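You operate a simulated robot arm through the tools that you are given. There is no shell and no other tool. Be economical: measure what you need, move in short steps, check, and stop when the job is done.

The job below is to be done with a simulated two-armed robot. You get a single attempt, and the scene is never put back.

Task
Reset both straps on mould 61 to the load card's tension.
Fine: press each winch's release key once, then stroke its lever till its display shows the tension; strap blocks and edge guards stay where they are.

It is judged by the outcome, as a careful person would: the job done as asked, and still so three seconds after it is handed in. It fails if anything else is knocked over, pushed out of place, dropped, spilled or broken.

Robot
Two 7-joint arms with three-finger grippers on one trunk that stands fixed in place. Base frame: the origin is at the foot of the trunk, x ahead of it, y to its left, z up. Units: cm, rad, N and s.
The left shoulder is at [7, 14.6, 108.8], the right one opposite. With the tool pointing down near the work surface each hand reaches from about 10 to 64 cm from the base axis, measured 20 degrees to its own side. Payload 2.2 kg a hand.
The tool frame of a hand sits at the grasp point between the pads (the TCP): z along the fingers, y along the line on which they close. The tips reach 2.8 cm beyond it. The gripper opens to 10.2 cm. The gripper's body begins 7.1 cm behind the TCP.
Orientation is that of the tool frame in the base frame, as a unit quaternion [w, x, y, z]. With the fingers straight down and closing along the base's y, the tool's x points along the base's -x, its y along +y and its z along -z.

Tools
- The arms move only by the tool send_rows. It takes "left_motion", "right_motion" or both (then of equal length, played together; a hand with none holds still); each is a list of rows, each a list of 7 numbers: the shift along the tool's x, y, z in cm, then the turn, a rotation vector about the tool's x, y, z in rad, then the gripper command, from -1 (fully open) to 1 (shut), values between in proportion. In form: [[dx, dy, dz, ax, ay, az, grip], ...]. A call has 1 to 8 rows; each row is the pose to reach, as a shift and turn from the pose commanded when the call began, along the tool's axes at that moment. A row lasts 0.2 s, in which the tool goes at most 5 cm and 0.15 rad; a call with a longer step from one row to the next is refused whole, and so is a gripper value outside its range. Where a pose cannot be reached the arm comes as near as it can. A force on the tool above 40 N (or 10 N above the force at the start of the call, whichever is more), or a blocked arm, ends the call early, and 0.2 s more pass. Each finger halts on what it meets, pressing with about 25 N; the grip force reading is that of the motor and also rises with nothing between the fingers. The clock runs only during rows and for 0.2 s after the last one: add rows that repeat a pose to give the fingers time. It gives the time, the measured TCP pose, the force on the tool (base axes), the opening and the grip force at its end, in the units of the frame above (readings bear some noise), with the torque about the TCP (base axes, N m) and any sound that the robot's microphone picked up.
- Cameras (640 x 400 px; columns grow to the right, rows downward): "scene" is now at [12.42, -3.63, 130.51]; the picture's right is [-0.44, -0.90, 0.00], its down [-0.61, 0.30, -0.73] and it looks along [0.66, -0.32, -0.68] (base axes); focal length 325 px, centre (320, 200). "left" rides on the left gripper at [7.2, 3.8, -8.6] in its tool frame; the picture's right is [-0.46, 0.89, 0.00], its down [-0.60, -0.32, -0.73] and it looks along [-0.65, -0.34, 0.68] (tool axes); focal length 256 px, centre (320, 200). "right" rides on the right gripper at [6.9, 4.4, -8.6] in its tool frame; the picture's right is [-0.53, 0.85, 0.00], its down [-0.58, -0.36, -0.73] and it looks along [-0.62, -0.39, 0.68] (tool axes); focal length 256 px, centre (320, 200). There is no depth. A picture from a camera that has moved, and an enlarged one, comes with that camera's place and axes in the base frame and with its lens.
- grab_frame(camera): a new picture of that camera. The clock stands still meanwhile.
- raise_lower(by): slides the trunk up (or, below 0, down) by that many cm; the arms and the scene camera ride with it, the base frame stays. It gives what a move gives, with no picture.
- turn_head(pan, tilt): turns the head with the scene camera to pan (to the left, within 1.501 rad either way) and tilt (down, from -0.506 to 1.204), counted from straight ahead of the robot. It gives what a move gives.
- close_up(camera, box): a new picture of the part [left, top, right, bottom] of that camera's present view, enlarged. The clock stands still meanwhile.
- job_done(): hands the job in; it is judged then, once.

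Work in short steps. Places have to be worked out from the pictures, the camera data and where the tool is seen: move nearer, look again, correct. Check each grasp and each placing, and mend what went wrong. Open the grippers and draw the arms clear of the work before you hand the job in, unless the task says otherwise; then end with one line.

The tools are called after "Request:" as a command line: name --argument value ..., lists and objects as JSON in quotes. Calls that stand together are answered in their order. send_rows: Moves the arms, as the interface text tells. Its arguments: {"type":"object","properties":{"left_motion":{"type":"array"},"right_motion":{"type":"array"}},"required":[]} The other tools are called the same way: raise_lower (by) slides the trunk up or down; turn_head (pan, tilt) turns the head that bears the scene camera; grab_frame (camera) takes a picture; close_up (camera, box) takes an enlarged picture of a part of a camera's view; job_done () hands the job in.

At the start:

```text
t: 0.0
left_position: [54.21, -0.74, 103.03]
left_orientation: [0.0, 0.0, 1.0, 0.0]
left_contact_force: [1.2, -0.2, 0.4]
left_torque: [-0.01, -0.03, -0.03]
left_grip_width: 10.22
left_finger_force: 0.1
right_position: [36.46, -44.81, 98.99]
right_orientation: [0.0, 0.001, 1.0, 0.0]
right_contact_force: [0.2, 0.1, -0.7]
right_torque: [-0.02, -0.01, -0.02]
right_grip_width: 10.2
right_finger_force: 0.1
trunk travel left (down, up): [-62.5, 31.5]
head pan, tilt: [-0.454, 0.749]
```

scene: 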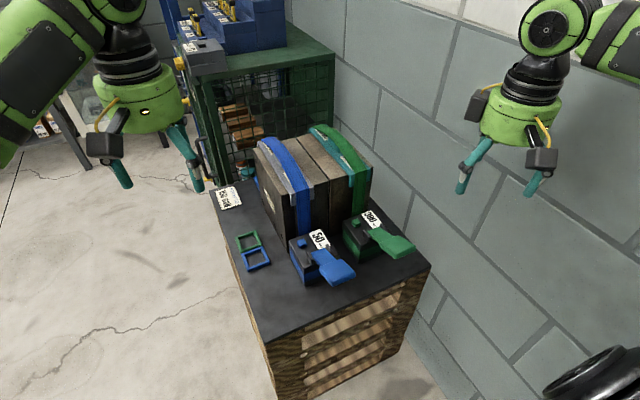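
right: 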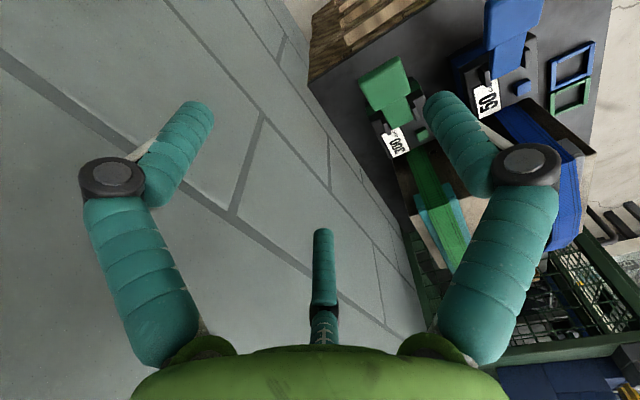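
left: 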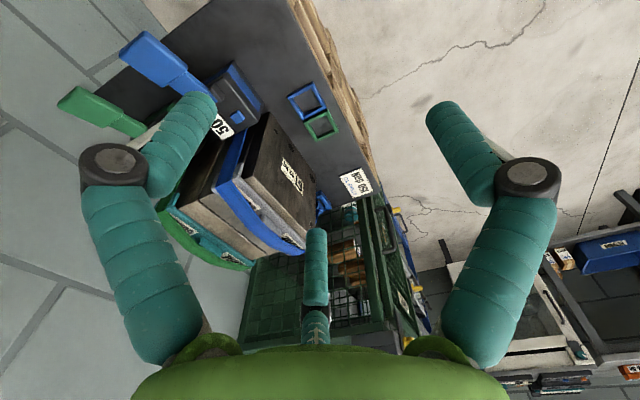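

The scene shows a bench with a strapped mould, a blue and a green winch, and a card. I'll zoom in on the displays and the card.

Request:
close_up --camera "scene" --box '[200, 170, 300, 232]'

Request:
close_up --camera "scene" --box '[270, 190, 430, 290]'

Request:
close_up --camera "left" --box '[220, 70, 400, 220]'

Request:
close_up --camera "right" --box '[340, 0, 600, 170]'

```text
6.40 times, centred on (250, 201) of scene
camera zoom: at [12.42, -3.63, 130.51], right [-0.44, -0.9, 0.0], down [-0.61, 0.3, -0.73], along [0.66, -0.32, -0.68], focal length 2077 px, centre (768, 194)
```

zoom: 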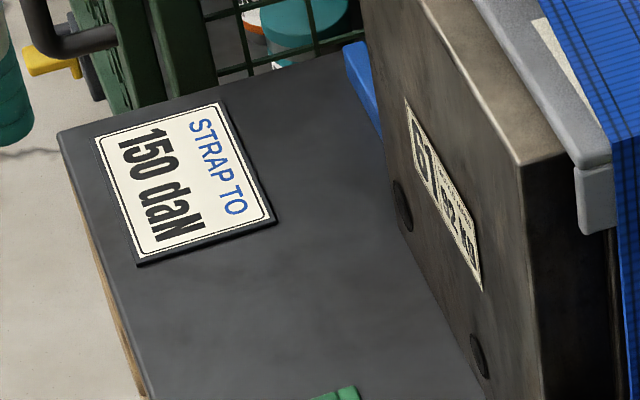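

```text
4.00 times, centred on (350, 240) of scene
camera zoom: at [12.42, -3.63, 130.51], right [-0.44, -0.9, 0.0], down [-0.61, 0.3, -0.73], along [0.66, -0.32, -0.68], focal length 1298 px, centre (200, 40)
```

zoom: 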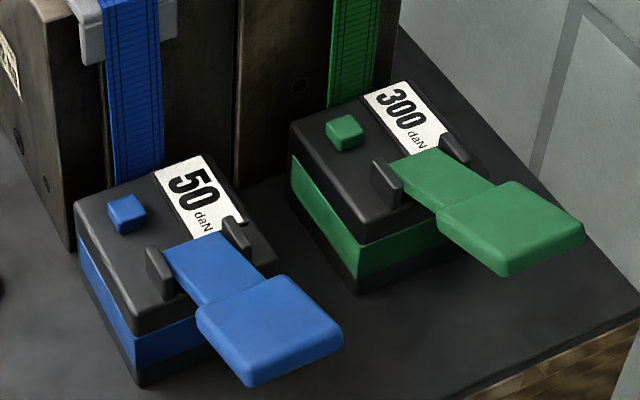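

```text
2.67 times, centred on (310, 145) of left
camera zoom: at [46.95, 3.11, 111.53], right [0.46, 0.89, 0.0], down [0.6, -0.32, 0.73], along [0.65, -0.34, -0.68], focal length 683 px, centre (347, 347)
```

zoom: 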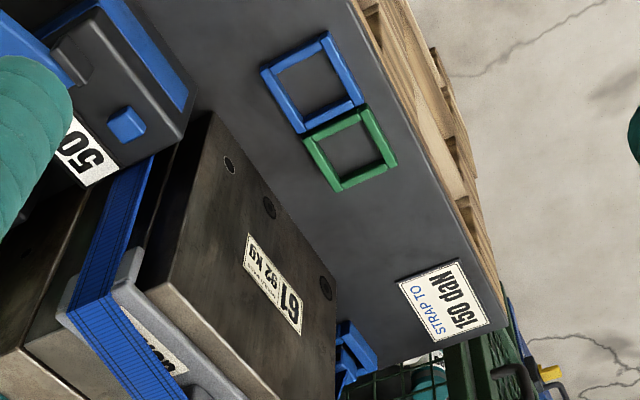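

```text
2.35 times, centred on (470, 85) of right
camera zoom: at [29.65, -40.42, 107.55], right [0.54, 0.84, 0.0], down [0.58, -0.36, 0.73], along [0.62, -0.39, -0.68], focal length 602 px, centre (-33, 471)
```

zoom: 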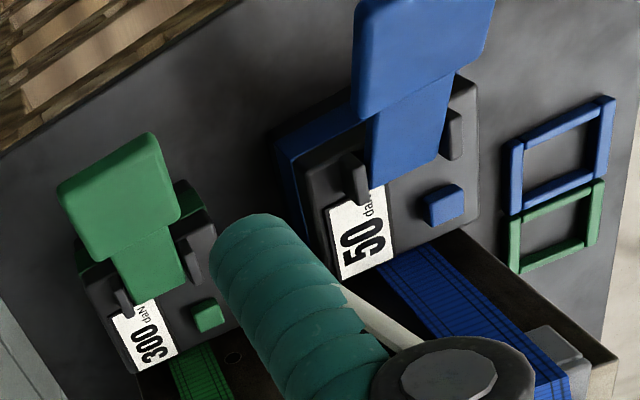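

Card says 150 daN; blue shows 50 and green 300. Triangulating from two views, the blue key is at about [61.9,-22.4,66.7], the green key at about [62,-38.5,66.7], and the lever paddles at x≈50. I'll draw the left arm away and bring the right hand, shut, nearer.

Request:
send_rows --left_motion '[[2.8, 3.2, 0, 0, 0, 0, -1], [5.6, 6.4, 0, 0, 0, 0, -1], [8.4, 9.6, 0, 0, 0, 0, -1], [11.2, 12.8, 0, 0, 0, 0, -1], [14, 16, 0, 0, 0, 0, -1]]' --right_motion '[[-2.4, 3, 2, 0, 0, 0, 1], [-4.8, 6, 4, 0, 0, 0, 1], [-7.2, 9, 6, 0, 0, 0, 1], [-9.6, 12, 8, 0, 0, 0, 1], [-12, 15, 10, 0, 0, 0, 1]]'

Request:
grab_frame --camera "right"

Request:
grab_frame --camera "scene"

```text
t: 1.2
left_position: [40.21, 15.6, 103.08]
left_orientation: [-0.001, -0.001, 1.0, -0.001]
left_contact_force: [0.5, 0.6, -0.5]
left_torque: [-0.08, 0.01, 0.0]
left_grip_width: 10.23
left_finger_force: 0.1
right_position: [48.58, -29.67, 88.98]
right_orientation: [0.0, 0.0, 1.0, -0.001]
right_contact_force: [0.3, 1.4, 0.2]
right_torque: [-0.02, 0.02, -0.01]
right_grip_width: 0.21
right_finger_force: 25.2
trunk travel left (down, up): [-62.5, 31.5]
head pan, tilt: [-0.454, 0.749]
```

```text
taken
camera right: at [41.73, -25.2, 97.6], right [0.53, 0.84, 0.0], down [0.58, -0.36, 0.73], along [0.62, -0.39, -0.68], focal length 256 px, centre (320, 200)
```

right: 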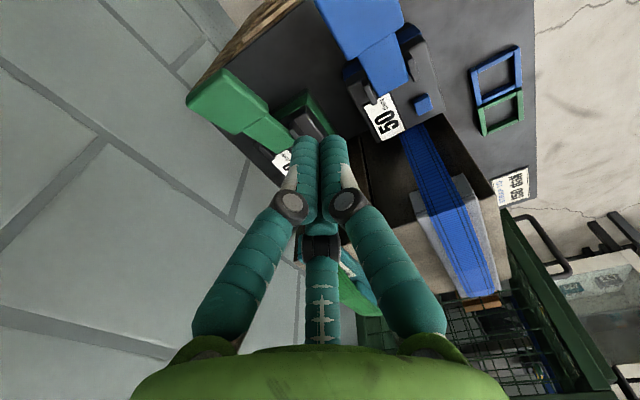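

```text
taken
camera scene: at [12.45, -3.4, 130.51], right [-0.44, -0.9, 0.0], down [-0.61, 0.3, -0.73], along [0.66, -0.32, -0.68], focal length 325 px, centre (320, 200)
```

scene: 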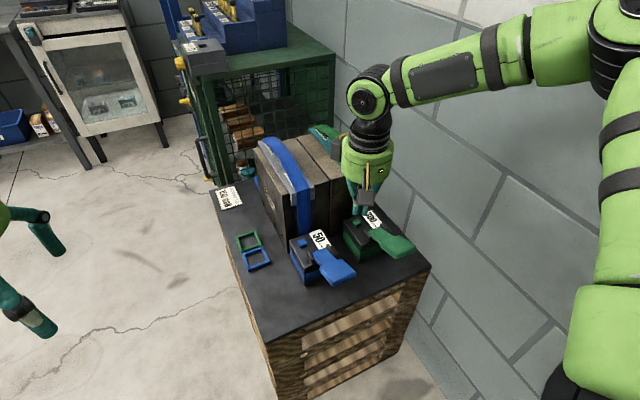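

Right-camera view confirms the blue key at ≈[61.6,-22.4,66.7], with the lever paddle raised (z≈70), so the stroke is downward. I'm moving the shut fingers to about 5 cm above the blue key, tilted 0.3 rad forward.

Request:
send_rows --right_motion '[[-2.5, 1.5, 2.8, 0, -0.06, 0, 1], [-5, 3, 5.6, 0, -0.12, 0, 1], [-7.5, 4.4, 8.4, 0, -0.18, 0, 1], [-10, 5.9, 11.2, 0, -0.24, 0, 1], [-12.4, 7.4, 14, 0, -0.3, 0, 1], [-12.4, 7.4, 14, 0, -0.3, 0, 1]]'

Request:
grab_frame --camera "right"

Request:
grab_frame --camera "scene"

```text
t: 2.6
left_position: [40.25, 15.38, 103.01]
left_orientation: [0.0, 0.0, 1.0, 0.001]
left_contact_force: [0.2, 0.1, 0.1]
left_torque: [-0.01, -0.03, 0.0]
left_grip_width: 10.2
left_finger_force: 0.1
right_position: [56.72, -25.12, 78.99]
right_orientation: [0.15, 0.001, 0.989, 0.0]
right_contact_force: [0.1, 0.3, -0.3]
right_torque: [-0.02, 0.01, -0.01]
right_grip_width: 0.2
right_finger_force: 24.9
right hand out of reach, approached as far as the arm can: row 4, 5, 6
trunk travel left (down, up): [-62.5, 31.5]
head pan, tilt: [-0.454, 0.749]
```

```text
taken
camera right: at [47.68, -20.62, 85.21], right [0.51, 0.84, 0.16], down [0.33, -0.37, 0.87], along [0.79, -0.39, -0.47], focal length 256 px, centre (320, 200)
```

right: 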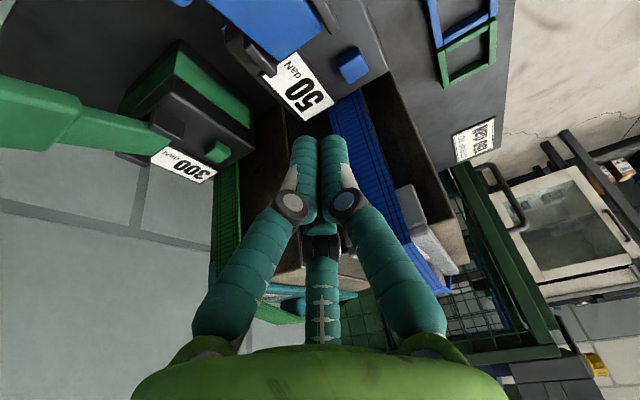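

```text
taken
camera scene: at [12.43, -3.62, 130.51], right [-0.44, -0.9, 0.0], down [-0.61, 0.3, -0.73], along [0.66, -0.32, -0.68], focal length 325 px, centre (320, 200)
```

scene: 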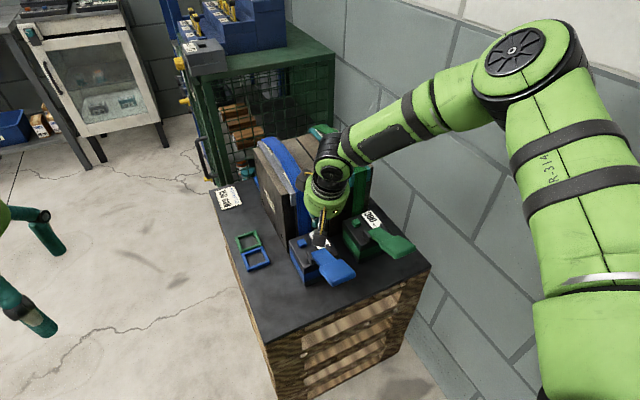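

The arm stops short at this trunk height. I'll back up and raise the hand, then lower the trunk to bring the shoulder closer.

Request:
send_rows --right_motion '[[0.6, 0, -4, 0, 0, 0, 1], [1.2, 0, -8, 0, 0, 0, 1], [2.2, 0, -12, 0, 0, 0, 1], [4, 0, -16, 0, 0, 0, 1], [4, 0, -16, 0, 0, 0, 1]]'

Request:
raise_lower --by -14

```text
t: 3.8
left_position: [40.41, 15.33, 102.95]
left_orientation: [0.0, 0.0, 1.0, 0.001]
left_contact_force: [-0.3, 0.5, 0.3]
left_torque: [0.03, 0.03, 0.01]
left_grip_width: 10.22
left_finger_force: 0.1
right_position: [48.27, -25.07, 93.12]
right_orientation: [0.148, 0.0, 0.989, 0.0]
right_contact_force: [-0.4, -0.4, 0.3]
right_torque: [-0.01, 0.03, 0.0]
right_grip_width: 0.23
right_finger_force: 24.7
trunk travel left (down, up): [-62.5, 31.5]
head pan, tilt: [-0.454, 0.749]
```

```text
t: 5.5
left_position: [40.27, 15.43, 89.12]
left_orientation: [-0.001, 0.001, 1.0, 0.0]
left_contact_force: [-0.2, -0.1, -0.1]
left_torque: [0.0, 0.03, -0.01]
left_grip_width: 10.21
left_finger_force: 0.1
right_position: [48.12, -25.04, 79.13]
right_orientation: [0.149, 0.0, 0.989, 0.0]
right_contact_force: [-0.4, 0.4, -0.1]
right_torque: [-0.02, 0.03, 0.03]
right_grip_width: 0.18
right_finger_force: 25.0
trunk travel left (down, up): [-48.5, 45.5]
head pan, tilt: [-0.454, 0.749]
```

The move worked and the trunk is down 14. Now I'm going to about [61,-22.4,75] above the blue key.

Request:
send_rows --right_motion '[[-3, 0.7, 1.5, 0, 0, 0, 1], [-6, 1.3, 3, 0, 0, 0, 1], [-9, 2, 5, 0, 0, 0, 1], [-11, 2.6, 7.6, 0, 0, 0, 1], [-11, 2.6, 7.6, 0, 0, 0, 1]]'

Request:
grab_frame --camera "right"

Request:
grab_frame --camera "scene"

```text
t: 6.7
left_position: [40.16, 15.22, 89.05]
left_orientation: [-0.001, 0.0, 1.0, 0.0]
left_contact_force: [-0.8, 0.2, 0.0]
left_torque: [-0.03, -0.01, 0.01]
left_grip_width: 10.18
left_finger_force: 0.0
right_position: [60.99, -22.53, 75.05]
right_orientation: [0.149, 0.0, 0.989, 0.0]
right_contact_force: [0.5, -0.8, 0.5]
right_torque: [-0.02, 0.0, 0.0]
right_grip_width: 0.19
right_finger_force: 25.2
trunk travel left (down, up): [-48.5, 45.5]
head pan, tilt: [-0.454, 0.749]
```

```text
taken
camera right: at [51.88, -18.0, 81.23], right [0.51, 0.84, 0.16], down [0.33, -0.36, 0.87], along [0.79, -0.39, -0.47], focal length 256 px, centre (320, 200)
```

right: 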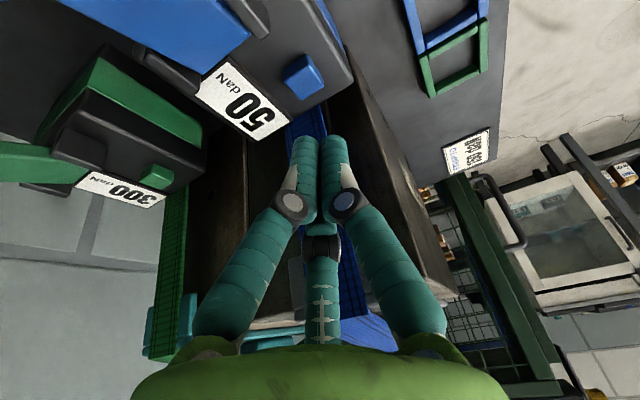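

```text
taken
camera scene: at [12.35, -3.59, 116.52], right [-0.44, -0.9, 0.0], down [-0.61, 0.3, -0.73], along [0.66, -0.32, -0.68], focal length 325 px, centre (320, 200)
```

scene: 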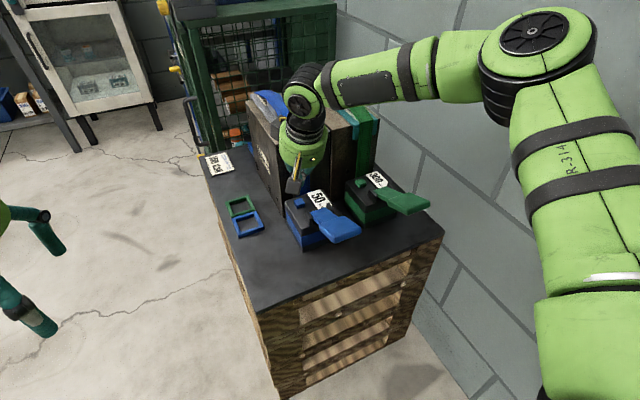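

Key recomputed at ≈[61.5,-22.6,66.7]; the tip is at ≈[61.8,-22.5,72.4]. Descending 4.5 cm straight down.

Request:
send_rows --right_motion '[[0.75, 0, 2.2, 0, 0, 0, 1], [1.5, 0, 4.2, 0, 0, 0, 1], [1.5, 0, 4.2, 0, 0, 0, 1]]'

Request:
grab_frame --camera "right"

Request:
close_up --camera "scene" --box '[260, 150, 440, 262]'

```text
t: 7.5
left_position: [40.25, 15.36, 89.03]
left_orientation: [0.001, 0.0, 1.0, 0.0]
left_contact_force: [0.5, 0.0, 0.0]
left_torque: [0.01, 0.03, -0.01]
left_grip_width: 10.19
left_finger_force: 0.0
right_position: [59.93, -23.06, 71.11]
right_orientation: [0.15, 0.0, 0.989, 0.0]
right_contact_force: [-0.7, -0.6, -0.2]
right_torque: [-0.03, 0.03, 0.01]
right_grip_width: 0.22
right_finger_force: 25.0
right hand out of reach, approached as far as the arm can: row 1, 2, 3
trunk travel left (down, up): [-48.5, 45.5]
head pan, tilt: [-0.454, 0.749]
```

```text
taken
camera right: at [50.87, -18.62, 77.31], right [0.51, 0.84, 0.16], down [0.33, -0.37, 0.87], along [0.79, -0.39, -0.47], focal length 256 px, centre (320, 200)
```

right: 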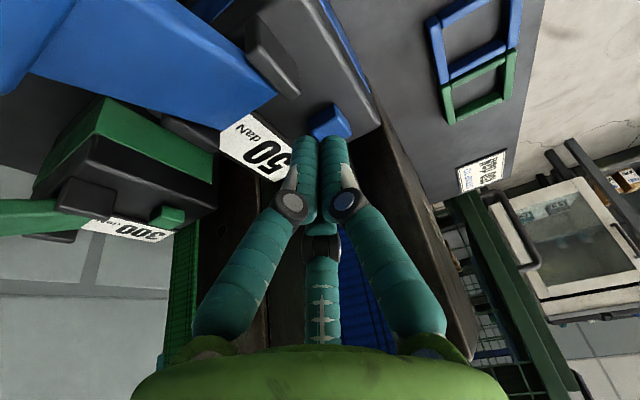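

```text
3.56 times, centred on (350, 206) of scene
camera zoom: at [12.42, -3.62, 116.51], right [-0.44, -0.9, 0.0], down [-0.61, 0.3, -0.73], along [0.66, -0.32, -0.68], focal length 1154 px, centre (213, 179)
```

zoom: 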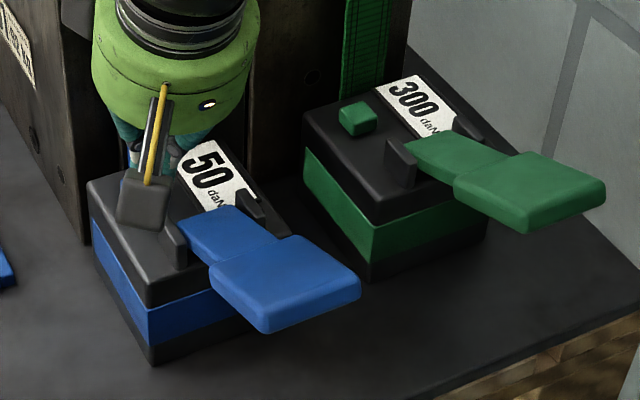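

Just short of reach again, with no contact yet. I'll raise the hand 10, lower the trunk another 10, and retry.

Request:
send_rows --right_motion '[[-1, 0, -3.2, 0, 0, 0, 1], [-2, 0, -6.4, 0, 0, 0, 1], [-2, 0, -9.6, 0, 0, 0, 1], [-2, 0, -9.6, 0, 0, 0, 1]]'

Request:
raise_lower --by -10

Request:
grab_frame --camera "scene"

```text
t: 8.5
left_position: [40.33, 15.29, 88.95]
left_orientation: [-0.001, 0.0, 1.0, 0.0]
left_contact_force: [0.5, -0.6, -0.3]
left_torque: [0.01, 0.0, -0.01]
left_grip_width: 10.21
left_finger_force: 0.0
right_position: [59.01, -23.07, 80.81]
right_orientation: [0.148, -0.001, 0.989, 0.001]
right_contact_force: [-0.1, 0.5, -0.1]
right_torque: [0.01, 0.02, 0.04]
right_grip_width: 0.2
right_finger_force: 24.8
trunk travel left (down, up): [-48.5, 45.5]
head pan, tilt: [-0.454, 0.749]
```

```text
t: 9.8
left_position: [40.28, 15.34, 79.04]
left_orientation: [0.0, 0.001, 1.0, -0.001]
left_contact_force: [0.2, 0.0, 1.2]
left_torque: [-0.01, -0.02, 0.03]
left_grip_width: 10.2
left_finger_force: 0.0
right_position: [58.9, -23.05, 70.77]
right_orientation: [0.15, 0.001, 0.989, 0.0]
right_contact_force: [-0.7, 0.1, 0.2]
right_torque: [0.04, 0.02, 0.0]
right_grip_width: 0.23
right_finger_force: 25.5
trunk travel left (down, up): [-38.5, 55.5]
head pan, tilt: [-0.454, 0.749]
```

```text
taken
camera scene: at [12.39, -3.63, 106.51], right [-0.44, -0.9, 0.0], down [-0.61, 0.3, -0.73], along [0.66, -0.32, -0.68], focal length 325 px, centre (320, 200)
```

scene: 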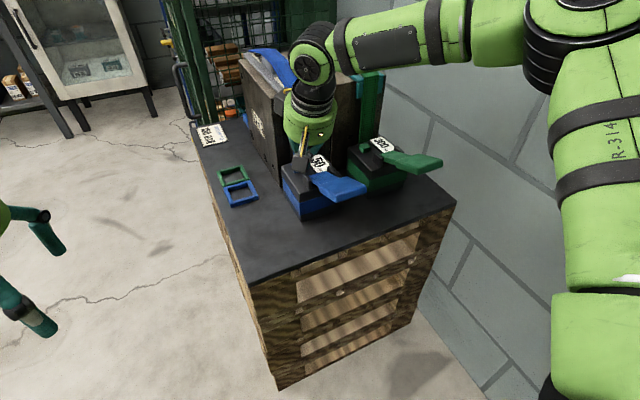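

Tip is at ≈[59.7,-23.0,68.1]. I'll move it over the key at a height of about 69 and look.

Request:
send_rows --right_motion '[[-0.36, 0, -1.15, 0, 0, 0, 1], [-2.08, 0.45, -0.6, 0, 0, 0, 1], [-2.08, 0.45, -0.6, 0, 0, 0, 1]]'

Request:
grab_frame --camera "right"

Request:
close_up --camera "scene" --box '[260, 100, 450, 219]'

```text
t: 10.6
left_position: [40.2, 15.42, 79.08]
left_orientation: [0.0, 0.0, 1.0, 0.0]
left_contact_force: [0.6, -0.4, 0.6]
left_torque: [0.0, 0.03, 0.01]
left_grip_width: 10.19
left_finger_force: 0.0
right_position: [60.77, -22.51, 71.96]
right_orientation: [0.15, 0.001, 0.989, 0.0]
right_contact_force: [0.2, 0.3, 0.8]
right_torque: [-0.02, -0.03, 0.0]
right_grip_width: 0.2
right_finger_force: 25.0
trunk travel left (down, up): [-38.5, 55.5]
head pan, tilt: [-0.454, 0.749]
```

```text
taken
camera right: at [51.68, -18.12, 78.23], right [0.51, 0.84, 0.16], down [0.33, -0.36, 0.87], along [0.79, -0.39, -0.47], focal length 256 px, centre (320, 200)
```

right: 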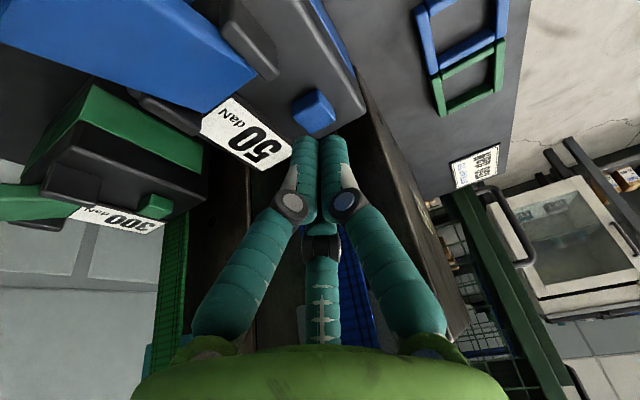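

```text
3.36 times, centred on (355, 160) of scene
camera zoom: at [12.37, -3.61, 106.52], right [-0.44, -0.9, 0.0], down [-0.61, 0.3, -0.73], along [0.66, -0.32, -0.68], focal length 1091 px, centre (202, 336)
```

zoom: 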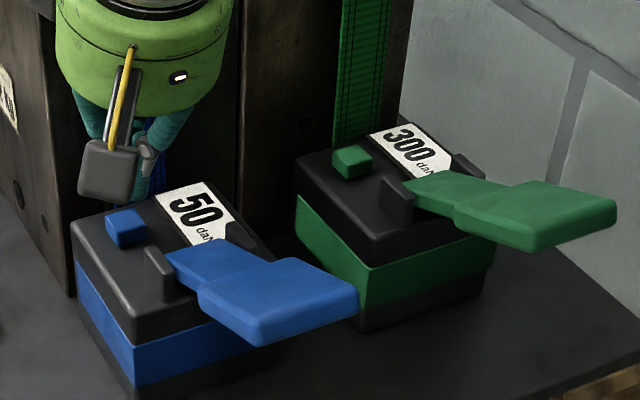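

Tip is right above the key (both views agree). I'm pressing down slowly in small steps.

Request:
send_rows --right_motion '[[0.3, 0, 0.95, 0, 0, 0, 1], [0.56, 0, 1.81, 0, 0, 0, 1], [0.65, 0, 2.1, 0, 0, 0, 1], [0.74, 0, 2.38, 0, 0, 0, 1], [0.83, 0, 2.67, 0, 0, 0, 1], [0.83, 0, 2.67, 0, 0, 0, 1]]'

Request:
grab_frame --camera "right"

Request:
close_up --camera "scene" --box '[260, 100, 450, 219]'

```text
t: 12.0
left_position: [40.28, 15.35, 79.16]
left_orientation: [0.0, 0.0, 1.0, 0.0]
left_contact_force: [0.3, -0.4, -0.8]
left_torque: [-0.04, 0.0, -0.03]
left_grip_width: 10.2
left_finger_force: 0.1
right_position: [60.76, -22.56, 69.2]
right_orientation: [0.15, 0.001, 0.989, 0.0]
right_contact_force: [0.0, -0.3, 1.8]
right_torque: [0.01, -0.01, 0.0]
right_grip_width: 0.61
right_finger_force: 30.7
trunk travel left (down, up): [-38.5, 55.5]
head pan, tilt: [-0.454, 0.749]
heard: click
```

```text
taken
camera right: at [51.71, -18.12, 75.46], right [0.51, 0.84, 0.16], down [0.33, -0.36, 0.87], along [0.79, -0.39, -0.47], focal length 256 px, centre (320, 200)
```

right: 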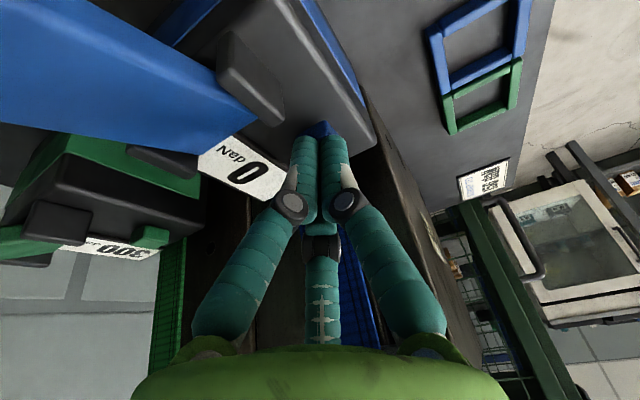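

```text
3.36 times, centred on (355, 160) of scene
camera zoom: at [12.39, -3.62, 106.51], right [-0.44, -0.9, 0.0], down [-0.61, 0.3, -0.73], along [0.66, -0.32, -0.68], focal length 1091 px, centre (202, 336)
```

zoom: 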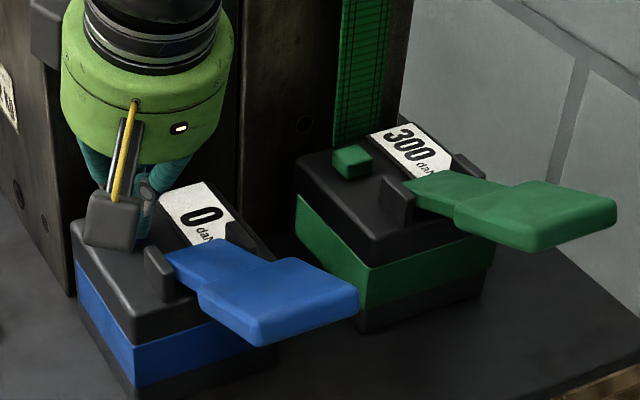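

Click heard and the blue display reads 0. I'm lifting straight off and moving to above the green key (≈[61.7,-38.4,66.7]), tilting more for reach.

Request:
send_rows --right_motion '[[-1.48, 0, -4.78, 0, 0, 0, 1], [-1.48, -4, -4.78, 0, -0.08, 0, 1], [-1.48, -8, -4.78, 0, -0.16, 0, 1], [-1.48, -12, -4.78, 0, -0.23, 0, 1], [-1.0, -15.9, -4.78, 0, -0.3, 0, 1], [-1.0, -15.9, -4.78, 0, -0.3, 0, 1]]'

Request:
grab_frame --camera "right"

Request:
grab_frame --camera "scene"

```text
t: 13.4
left_position: [40.24, 15.4, 79.04]
left_orientation: [0.0, 0.0, 1.0, 0.0]
left_contact_force: [0.3, -1.0, -0.1]
left_torque: [0.01, -0.02, -0.01]
left_grip_width: 10.19
left_finger_force: 0.1
right_position: [60.33, -38.45, 74.18]
right_orientation: [0.297, 0.0, 0.955, -0.001]
right_contact_force: [-0.1, -1.3, -0.1]
right_torque: [0.0, 0.0, 0.03]
right_grip_width: 0.23
right_finger_force: 31.6
trunk travel left (down, up): [-38.5, 55.5]
head pan, tilt: [-0.454, 0.749]
```

```text
taken
camera right: at [49.83, -34.04, 77.35], right [0.44, 0.85, 0.3], down [0.06, -0.36, 0.93], along [0.9, -0.39, -0.21], focal length 256 px, centre (320, 200)
```

right: 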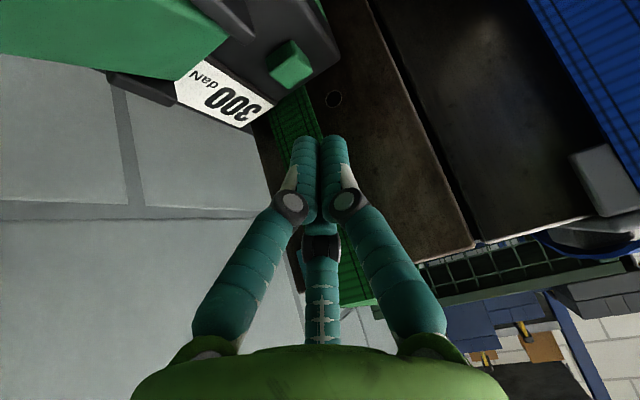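

```text
taken
camera scene: at [12.44, -3.6, 106.51], right [-0.44, -0.9, 0.0], down [-0.61, 0.3, -0.73], along [0.66, -0.32, -0.68], focal length 325 px, centre (320, 200)
```

scene: 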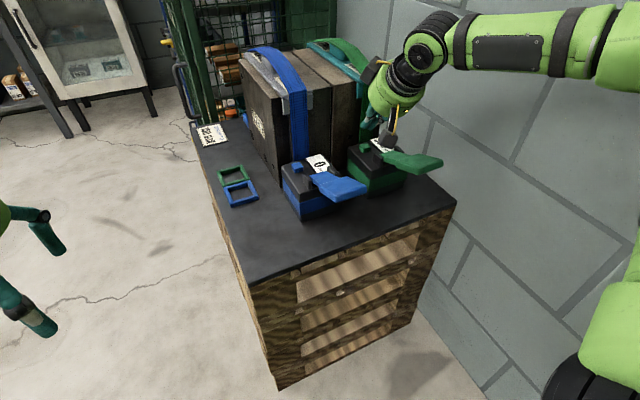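

The green key is confirmed at [61.7,-38.4,66.7] and the tip is at [61.9,-38.45,71.9]. Pressing down the same way.

Request:
send_rows --right_motion '[[1.58, 0, 1.95, 0, 0, 0, 1], [2.72, 0, 3.6, 0, 0, 0, 1], [2.94, 0, 3.92, 0, 0, 0, 1], [3.11, 0, 4.17, 0, 0, 0, 1], [3.28, 0, 4.42, 0, 0, 0, 1], [3.28, 0, 4.42, 0, 0, 0, 1]]'

Request:
grab_frame --camera "right"

Request:
close_up --camera "scene" --box '[260, 100, 450, 219]'

```text
t: 14.8
left_position: [40.22, 15.4, 79.04]
left_orientation: [0.0, 0.001, 1.0, -0.001]
left_contact_force: [-0.1, 0.0, -0.4]
left_torque: [-0.01, -0.03, -0.01]
left_grip_width: 10.24
left_finger_force: 0.0
right_position: [60.03, -38.37, 68.86]
right_orientation: [0.298, 0.0, 0.955, -0.001]
right_contact_force: [-2.3, -2.2, 11.1]
right_torque: [-0.12, -0.03, -0.06]
right_grip_width: 0.6
right_finger_force: 31.2
trunk travel left (down, up): [-38.5, 55.5]
head pan, tilt: [-0.454, 0.749]
heard: click
```

```text
taken
camera right: at [49.54, -33.92, 72.02], right [0.44, 0.85, 0.3], down [0.06, -0.36, 0.93], along [0.9, -0.39, -0.21], focal length 256 px, centre (320, 200)
```

right: 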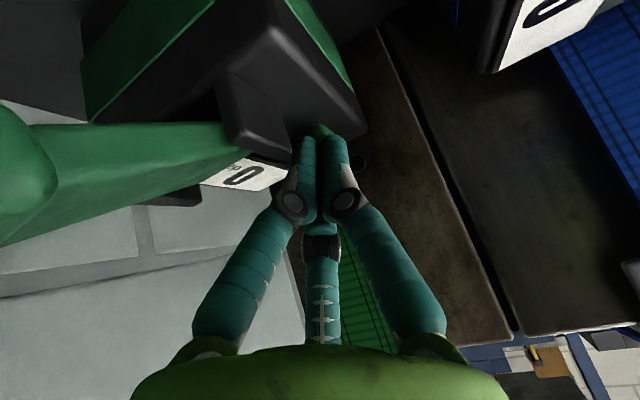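

```text
3.36 times, centred on (355, 160) of scene
camera zoom: at [12.24, -3.56, 106.55], right [-0.44, -0.9, 0.0], down [-0.61, 0.3, -0.73], along [0.66, -0.32, -0.68], focal length 1091 px, centre (202, 336)
```

zoom: 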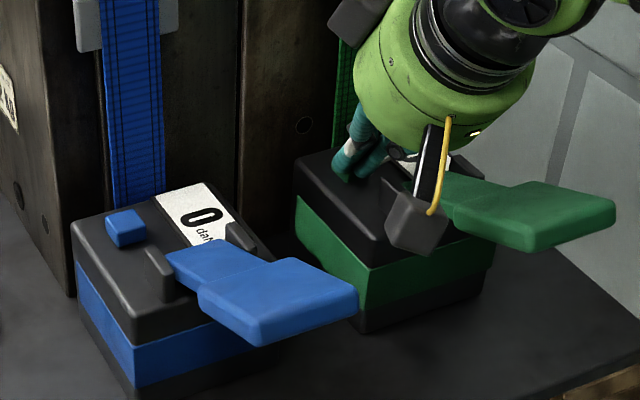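

Green released too (0). I'm lifting off and moving over the blue lever paddle with the fingers vertical.

Request:
send_rows --right_motion '[[-2.55, 0, -3.7, 0, 0, 0, 1], [-0.64, 3.2, -5.8, 0, 0.15, 0, 1], [1.27, 6.35, -7.85, 0, 0.3, 0, 1], [3.2, 9.5, -9.9, 0, 0.45, 0, 1], [5.1, 12.7, -12, 0, 0.6, 0, 1], [5.1, 12.7, -12, 0, 0.603, 0, 1]]'

Request:
grab_frame --camera "right"

Request:
close_up --camera "scene" --box '[260, 100, 450, 219]'

Request:
grab_frame --camera "left"

```text
t: 16.2
left_position: [40.34, 15.41, 78.98]
left_orientation: [0.0, 0.0, 1.0, 0.0]
left_contact_force: [-0.6, -0.4, 0.5]
left_torque: [0.0, 0.03, 0.04]
left_grip_width: 10.2
left_finger_force: 0.1
right_position: [49.14, -25.61, 75.68]
right_orientation: [-0.002, 0.001, 1.0, 0.0]
right_contact_force: [0.6, 1.3, -0.6]
right_torque: [0.02, 0.0, -0.02]
right_grip_width: 0.24
right_finger_force: 31.7
trunk travel left (down, up): [-38.5, 55.5]
head pan, tilt: [-0.454, 0.749]
```

```text
taken
camera right: at [42.35, -21.23, 84.29], right [0.54, 0.84, 0.0], down [0.58, -0.36, 0.73], along [0.61, -0.39, -0.69], focal length 256 px, centre (320, 200)
```

right: 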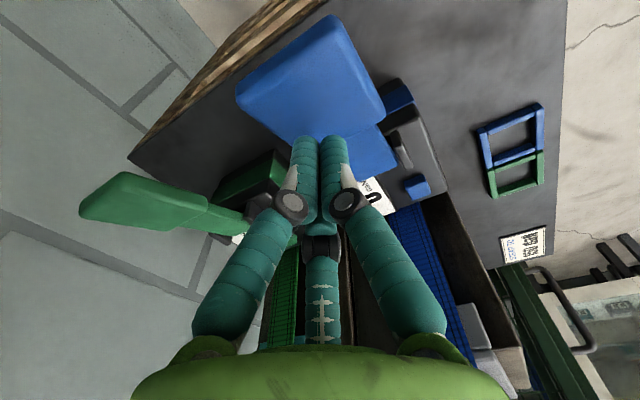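

```text
3.36 times, centred on (355, 160) of scene
camera zoom: at [12.42, -3.66, 106.51], right [-0.44, -0.9, 0.0], down [-0.61, 0.3, -0.73], along [0.66, -0.32, -0.68], focal length 1091 px, centre (202, 336)
```

zoom: 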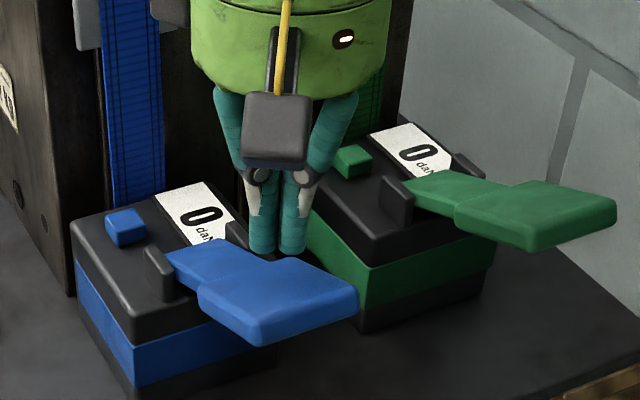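

```text
taken
camera left: at [33.01, 19.15, 87.59], right [0.46, 0.89, 0.0], down [0.6, -0.32, 0.73], along [0.65, -0.34, -0.68], focal length 256 px, centre (320, 200)
```

left: 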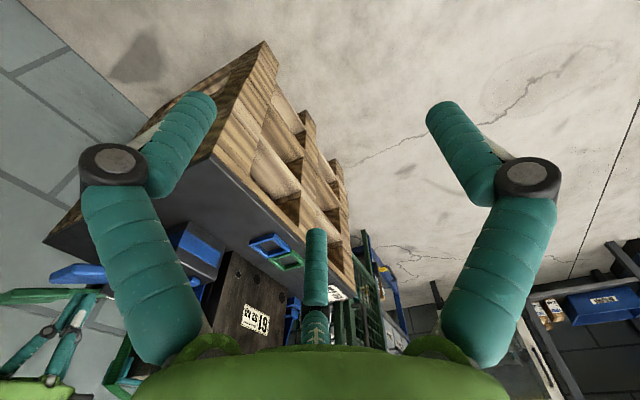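

Re-triangulating puts the blue paddle at ≈[45.8,-23.9,72.8] (higher and closer than first thought). I'll centre over it, then push down in steps, watching force and sounds.

Request:
send_rows --right_motion '[[0, 0, -2, 0, 0, 0, 1], [3, 1.5, -2, 0, 0, 0, 1], [3, 1.5, -0.5, 0, 0, 0, 1], [3, 1.5, 0.5, 0, 0, 0, 1], [3, 1.5, 1.5, 0, 0, 0, 1], [3, 1.5, 2.5, 0, 0, 0, 1], [3, 1.5, 2.5, 0, 0, 0, 1]]'

Request:
grab_frame --camera "right"

Request:
close_up --camera "scene" --box '[260, 100, 450, 219]'

```text
t: 17.8
left_position: [40.33, 15.44, 79.02]
left_orientation: [0.0, -0.001, 1.0, 0.0]
left_contact_force: [-1.1, 0.0, 0.1]
left_torque: [0.02, 0.01, 0.02]
left_grip_width: 10.22
left_finger_force: 0.0
right_position: [45.97, -24.2, 73.07]
right_orientation: [-0.001, -0.001, 1.0, 0.0]
right_contact_force: [-0.7, 1.0, 2.9]
right_torque: [0.03, 0.04, 0.01]
right_grip_width: 0.2
right_finger_force: 32.0
trunk travel left (down, up): [-38.5, 55.5]
head pan, tilt: [-0.454, 0.749]
```

```text
taken
camera right: at [39.26, -19.81, 81.77], right [0.53, 0.84, 0.0], down [0.58, -0.36, 0.73], along [0.62, -0.39, -0.68], focal length 256 px, centre (320, 200)
```

right: 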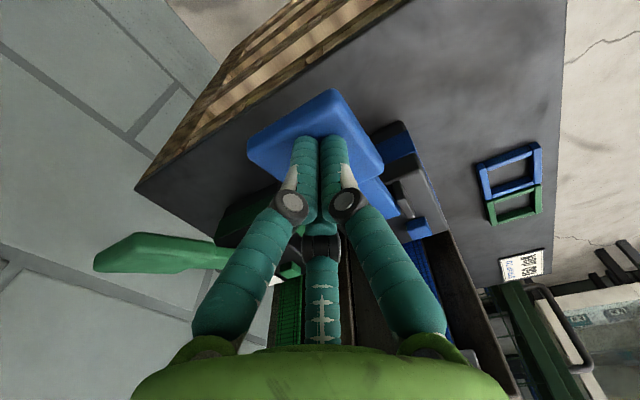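

```text
3.36 times, centred on (355, 160) of scene
camera zoom: at [12.39, -3.61, 106.51], right [-0.44, -0.9, 0.0], down [-0.61, 0.3, -0.73], along [0.66, -0.32, -0.68], focal length 1091 px, centre (202, 336)
```

zoom: 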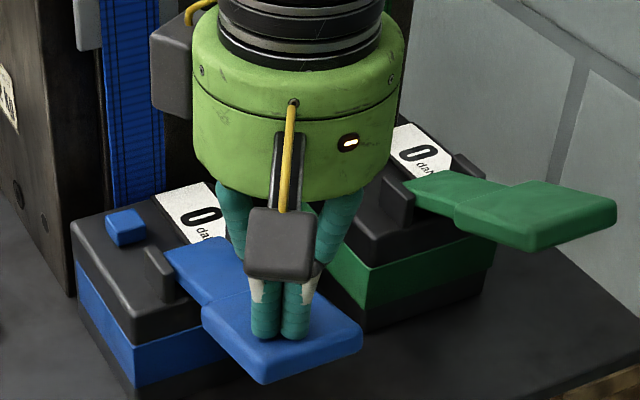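

The fingers are on the blue paddle and the lever is moving down with light force (3 N). Continuing the stroke 3 cm more.

Request:
send_rows --right_motion '[[0, 0, 0.7, 0, 0, 0, 1], [0, 0, 1.4, 0, 0, 0, 1], [0, 0, 2.1, 0, 0, 0, 1], [0, 0, 2.8, 0, 0, 0, 1], [0, 0, 2.8, 0, 0, 0, 1]]'

Request:
close_up --camera "scene" --box '[260, 100, 450, 219]'

```text
t: 19.0
left_position: [40.21, 15.4, 79.08]
left_orientation: [0.001, 0.0, 1.0, 0.0]
left_contact_force: [-0.2, 0.5, -0.4]
left_torque: [-0.04, 0.01, 0.0]
left_grip_width: 10.23
left_finger_force: 0.1
right_position: [45.98, -24.22, 70.42]
right_orientation: [-0.001, 0.001, 1.0, 0.0]
right_contact_force: [-2.6, -1.0, 8.7]
right_torque: [-0.06, -0.03, -0.05]
right_grip_width: 0.21
right_finger_force: 32.0
trunk travel left (down, up): [-38.5, 55.5]
head pan, tilt: [-0.454, 0.749]
```

```text
3.36 times, centred on (355, 160) of scene
camera zoom: at [12.3, -3.59, 106.53], right [-0.44, -0.9, 0.0], down [-0.61, 0.3, -0.73], along [0.66, -0.32, -0.68], focal length 1091 px, centre (202, 336)
```

zoom: 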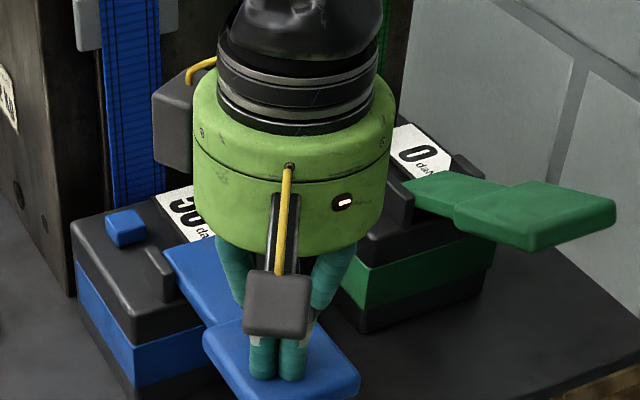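

The display advanced to 50 on this stroke. I'm raising 6.5 cm to let the lever spring back.

Request:
send_rows --right_motion '[[0, 0, -2, 0, 0, 0, 1], [0, 0, -4.2, 0, 0, 0, 1], [0, 0, -6.5, 0, 0, 0, 1], [0, 0, -6.5, 0, 0, 0, 1]]'

Request:
close_up --camera "scene" --box '[260, 100, 450, 219]'

```text
t: 20.0
left_position: [40.33, 15.3, 79.08]
left_orientation: [0.0, 0.0, 1.0, 0.0]
left_contact_force: [0.2, 0.3, 0.0]
left_torque: [-0.03, -0.01, -0.02]
left_grip_width: 10.2
left_finger_force: 0.1
right_position: [45.94, -24.22, 76.82]
right_orientation: [-0.002, 0.001, 1.0, 0.0]
right_contact_force: [-0.1, 0.0, 0.1]
right_torque: [0.02, 0.01, 0.02]
right_grip_width: 0.2
right_finger_force: 31.5
trunk travel left (down, up): [-38.5, 55.5]
head pan, tilt: [-0.454, 0.749]
```

```text
3.36 times, centred on (355, 160) of scene
camera zoom: at [12.44, -3.64, 106.5], right [-0.44, -0.9, 0.0], down [-0.61, 0.3, -0.73], along [0.66, -0.32, -0.68], focal length 1091 px, centre (202, 336)
```

zoom: 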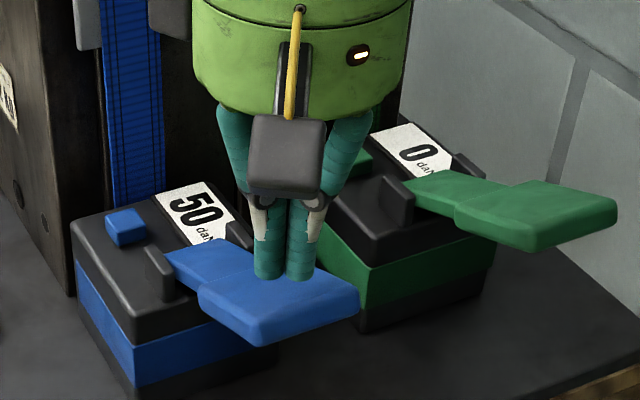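

Lever sprang back and the display holds 50. Second stroke: down 6.4, then back up.

Request:
send_rows --right_motion '[[0, 0, 2, 0, 0, 0, 1], [0, 0, 3.5, 0, 0, 0, 1], [0, 0, 5, 0, 0, 0, 1], [0, 0, 6.4, 0, 0, 0, 1], [0, 0, 6.4, 0, 0, 0, 1], [0, 0, 3.2, 0, 0, 0, 1], [0, 0, 0, 0, 0, 0, 1], [0, 0, 0, 0, 0, 0, 1]]'

Request:
close_up --camera "scene" --box '[260, 100, 450, 219]'

```text
t: 21.8
left_position: [40.28, 15.26, 79.09]
left_orientation: [0.0, 0.0, 1.0, 0.0]
left_contact_force: [-0.6, -1.8, 0.2]
left_torque: [-0.02, 0.0, 0.04]
left_grip_width: 10.2
left_finger_force: 0.0
right_position: [46.09, -24.3, 76.83]
right_orientation: [-0.001, 0.0, 1.0, 0.0]
right_contact_force: [-0.5, 0.3, 0.1]
right_torque: [0.02, 0.01, -0.03]
right_grip_width: 0.21
right_finger_force: 31.3
trunk travel left (down, up): [-38.5, 55.5]
head pan, tilt: [-0.454, 0.749]
```

```text
3.36 times, centred on (355, 160) of scene
camera zoom: at [12.43, -3.64, 106.5], right [-0.44, -0.9, 0.0], down [-0.61, 0.3, -0.73], along [0.66, -0.32, -0.68], focal length 1091 px, centre (202, 336)
```

zoom: 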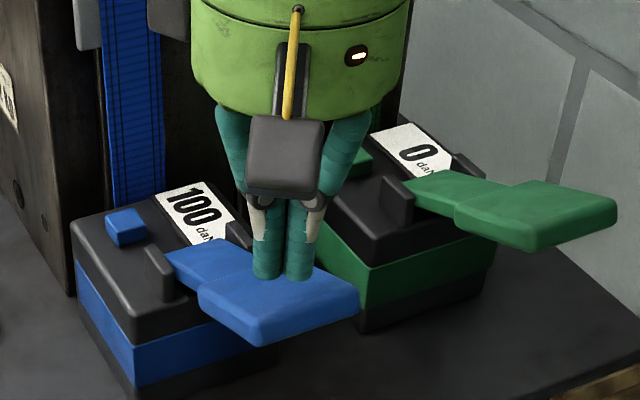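

Blue now reads 100, so one more identical stroke.

Request:
send_rows --right_motion '[[0, 0, 2, 0, 0, 0, 1], [0, 0, 3.5, 0, 0, 0, 1], [0, 0, 5, 0, 0, 0, 1], [0, 0, 6.4, 0, 0, 0, 1], [0, 0, 6.4, 0, 0, 0, 1], [0, 0, 3.2, 0, 0, 0, 1], [0, 0, 0, 0, 0, 0, 1], [0, 0, 0, 0, 0, 0, 1]]'

Request:
close_up --camera "scene" --box '[260, 100, 450, 219]'

```text
t: 23.6
left_position: [40.33, 15.47, 79.04]
left_orientation: [0.0, 0.0, 1.0, 0.0]
left_contact_force: [-0.1, 0.3, 0.3]
left_torque: [0.0, 0.02, 0.03]
left_grip_width: 10.18
left_finger_force: 0.1
right_position: [46.07, -24.21, 76.84]
right_orientation: [-0.002, 0.0, 1.0, 0.0]
right_contact_force: [-0.1, -0.1, 0.0]
right_torque: [-0.02, 0.0, 0.04]
right_grip_width: 0.2
right_finger_force: 31.9
trunk travel left (down, up): [-38.5, 55.5]
head pan, tilt: [-0.454, 0.749]
```

```text
3.36 times, centred on (355, 160) of scene
camera zoom: at [12.43, -3.64, 106.5], right [-0.44, -0.9, 0.0], down [-0.61, 0.3, -0.73], along [0.66, -0.32, -0.68], focal length 1091 px, centre (202, 336)
```

zoom: 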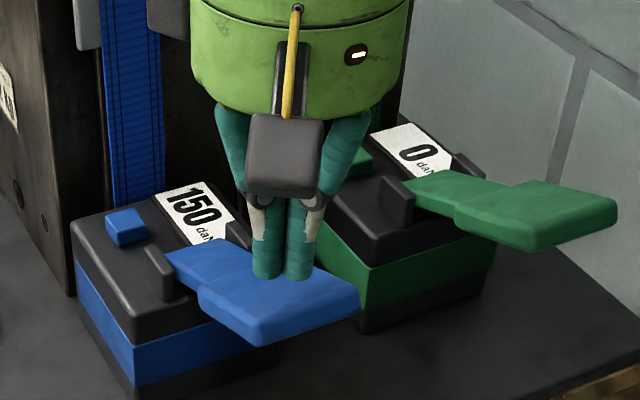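

Blue reads 150. I'm raising slightly and shifting over the green paddle (≈[45.8,-39.4]).

Request:
send_rows --right_motion '[[0, 0, -2, 0, 0, 0, 1], [0, -4, -2, 0, 0, 0, 1], [0, -8, -2, 0, 0, 0, 1], [0, -12, -2, 0, 0, 0, 1], [0, -15.3, -2, 0, 0, 0, 1], [0, -15.3, -2, 0, 0, 0, 1]]'

Request:
grab_frame --camera "right"

Request:
close_up --camera "scene" --box '[260, 100, 450, 219]'

```text
t: 25.0
left_position: [40.22, 15.27, 78.91]
left_orientation: [0.0, 0.0, 1.0, -0.001]
left_contact_force: [0.7, 0.7, 0.3]
left_torque: [-0.01, -0.02, 0.0]
left_grip_width: 10.18
left_finger_force: 0.2
right_position: [46.21, -39.59, 78.78]
right_orientation: [-0.001, -0.001, 1.0, 0.0]
right_contact_force: [-0.4, -0.2, 0.5]
right_torque: [-0.01, -0.01, -0.01]
right_grip_width: 0.21
right_finger_force: 31.8
trunk travel left (down, up): [-38.5, 55.5]
head pan, tilt: [-0.454, 0.749]
```

```text
taken
camera right: at [39.34, -35.21, 87.44], right [0.54, 0.84, 0.0], down [0.58, -0.36, 0.73], along [0.62, -0.39, -0.68], focal length 256 px, centre (320, 200)
```

right: 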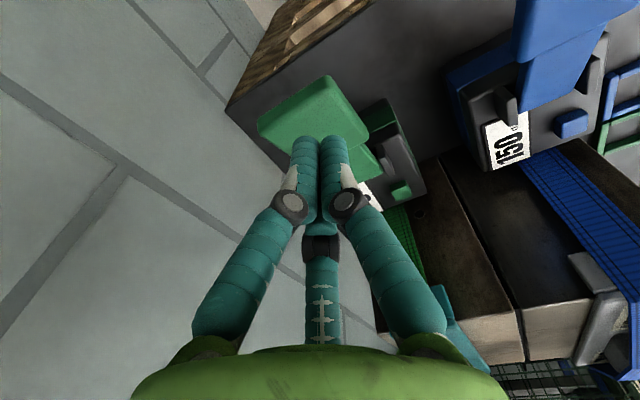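

```text
3.36 times, centred on (355, 160) of scene
camera zoom: at [12.42, -3.61, 106.51], right [-0.44, -0.9, 0.0], down [-0.61, 0.3, -0.73], along [0.66, -0.32, -0.68], focal length 1091 px, centre (202, 336)
```

zoom: 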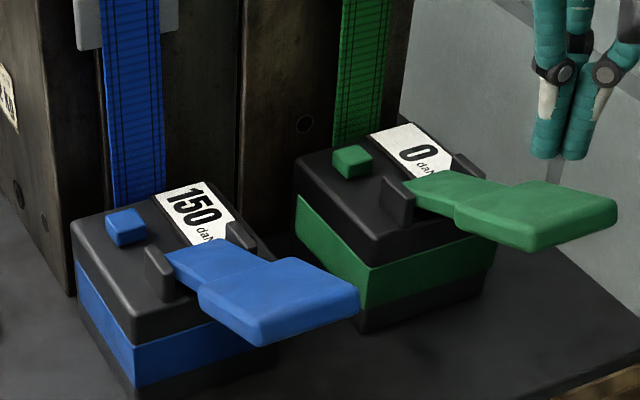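

The green paddle is at [45.8,-39.8], right under the tips. First green stroke, to the same depth as blue.

Request:
send_rows --right_motion '[[0, 0, 2.5, 0, 0, 0, 1], [0, 0, 4.5, 0, 0, 0, 1], [0, 0, 6, 0, 0, 0, 1], [0, 0, 7.2, 0, 0, 0, 1], [0, 0, 8.35, 0, 0, 0, 1], [0, 0, 8.35, 0, 0, 0, 1], [0, 0, 5, 0, 0, 0, 1], [0, 0, 2, 0, 0, 0, 1]]'

Request:
close_up --camera "scene" --box '[260, 100, 450, 219]'

```text
t: 26.8
left_position: [40.28, 15.48, 79.07]
left_orientation: [0.0, 0.0, 1.0, 0.0]
left_contact_force: [-0.6, 0.4, 0.4]
left_torque: [-0.02, -0.03, 0.02]
left_grip_width: 10.2
left_finger_force: 0.0
right_position: [46.18, -39.4, 76.8]
right_orientation: [-0.002, 0.001, 1.0, 0.0]
right_contact_force: [-1.2, 0.1, 0.3]
right_torque: [0.01, 0.01, -0.01]
right_grip_width: 0.22
right_finger_force: 31.3
trunk travel left (down, up): [-38.5, 55.5]
head pan, tilt: [-0.454, 0.749]
```

```text
3.36 times, centred on (355, 160) of scene
camera zoom: at [12.4, -3.6, 106.5], right [-0.44, -0.9, 0.0], down [-0.61, 0.3, -0.73], along [0.66, -0.32, -0.68], focal length 1091 px, centre (202, 336)
```

zoom: 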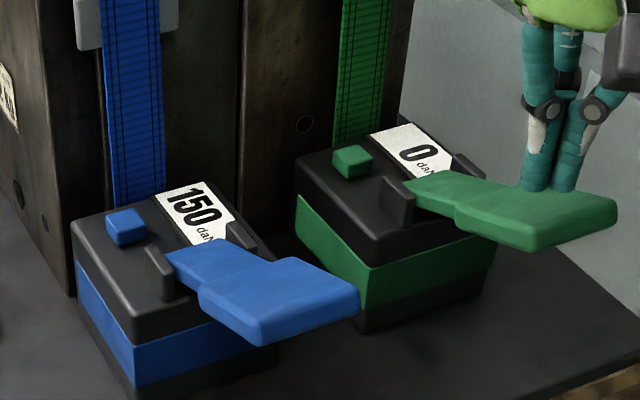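

Green is still 0. I'll press again, hold at the bottom, and look before going deeper.

Request:
send_rows --right_motion '[[0, 0, 2, 0, 0, 0, 1], [0, 0, 3.5, 0, 0, 0, 1], [0, 0, 5, 0, 0, 0, 1], [0, 0, 6.4, 0, 0, 0, 1], [0, 0, 6.4, 0, 0, 0, 1]]'

Request:
close_up --camera "scene" --box '[260, 100, 450, 219]'

Request:
grab_frame --camera "right"

```text
t: 28.0
left_position: [40.19, 15.37, 79.09]
left_orientation: [0.0, -0.001, 1.0, 0.0]
left_contact_force: [-0.4, 0.0, -0.1]
left_torque: [0.02, 0.01, -0.02]
left_grip_width: 10.22
left_finger_force: 0.1
right_position: [45.99, -39.51, 70.5]
right_orientation: [-0.001, 0.001, 1.0, -0.001]
right_contact_force: [-2.7, -1.4, 7.9]
right_torque: [-0.02, -0.01, -0.03]
right_grip_width: 0.57
right_finger_force: 31.5
trunk travel left (down, up): [-38.5, 55.5]
head pan, tilt: [-0.454, 0.749]
```

```text
3.36 times, centred on (355, 160) of scene
camera zoom: at [12.31, -3.58, 106.53], right [-0.44, -0.9, 0.0], down [-0.61, 0.3, -0.73], along [0.66, -0.32, -0.68], focal length 1091 px, centre (202, 336)
```

zoom: 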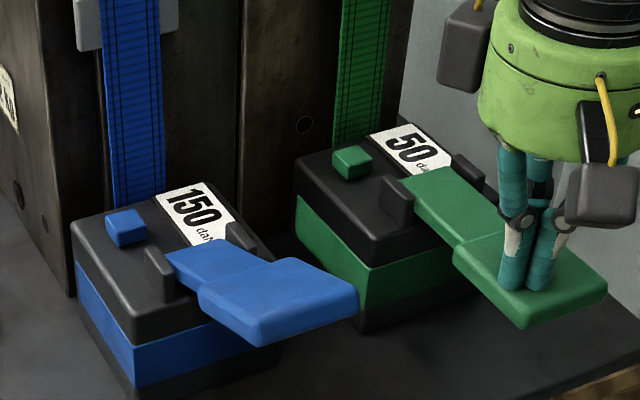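

```text
taken
camera right: at [39.22, -35.1, 79.13], right [0.54, 0.84, 0.0], down [0.58, -0.36, 0.73], along [0.62, -0.39, -0.68], focal length 256 px, centre (320, 200)
```

right: 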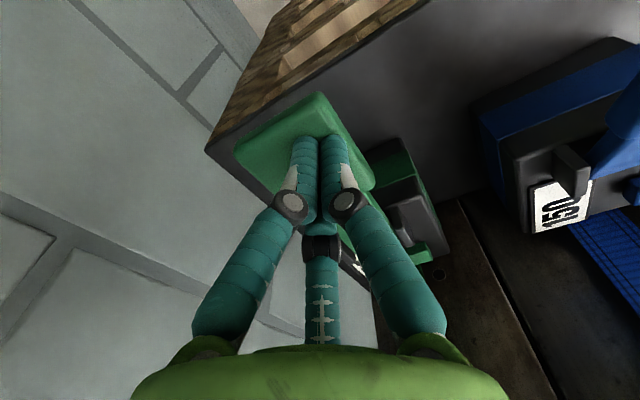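

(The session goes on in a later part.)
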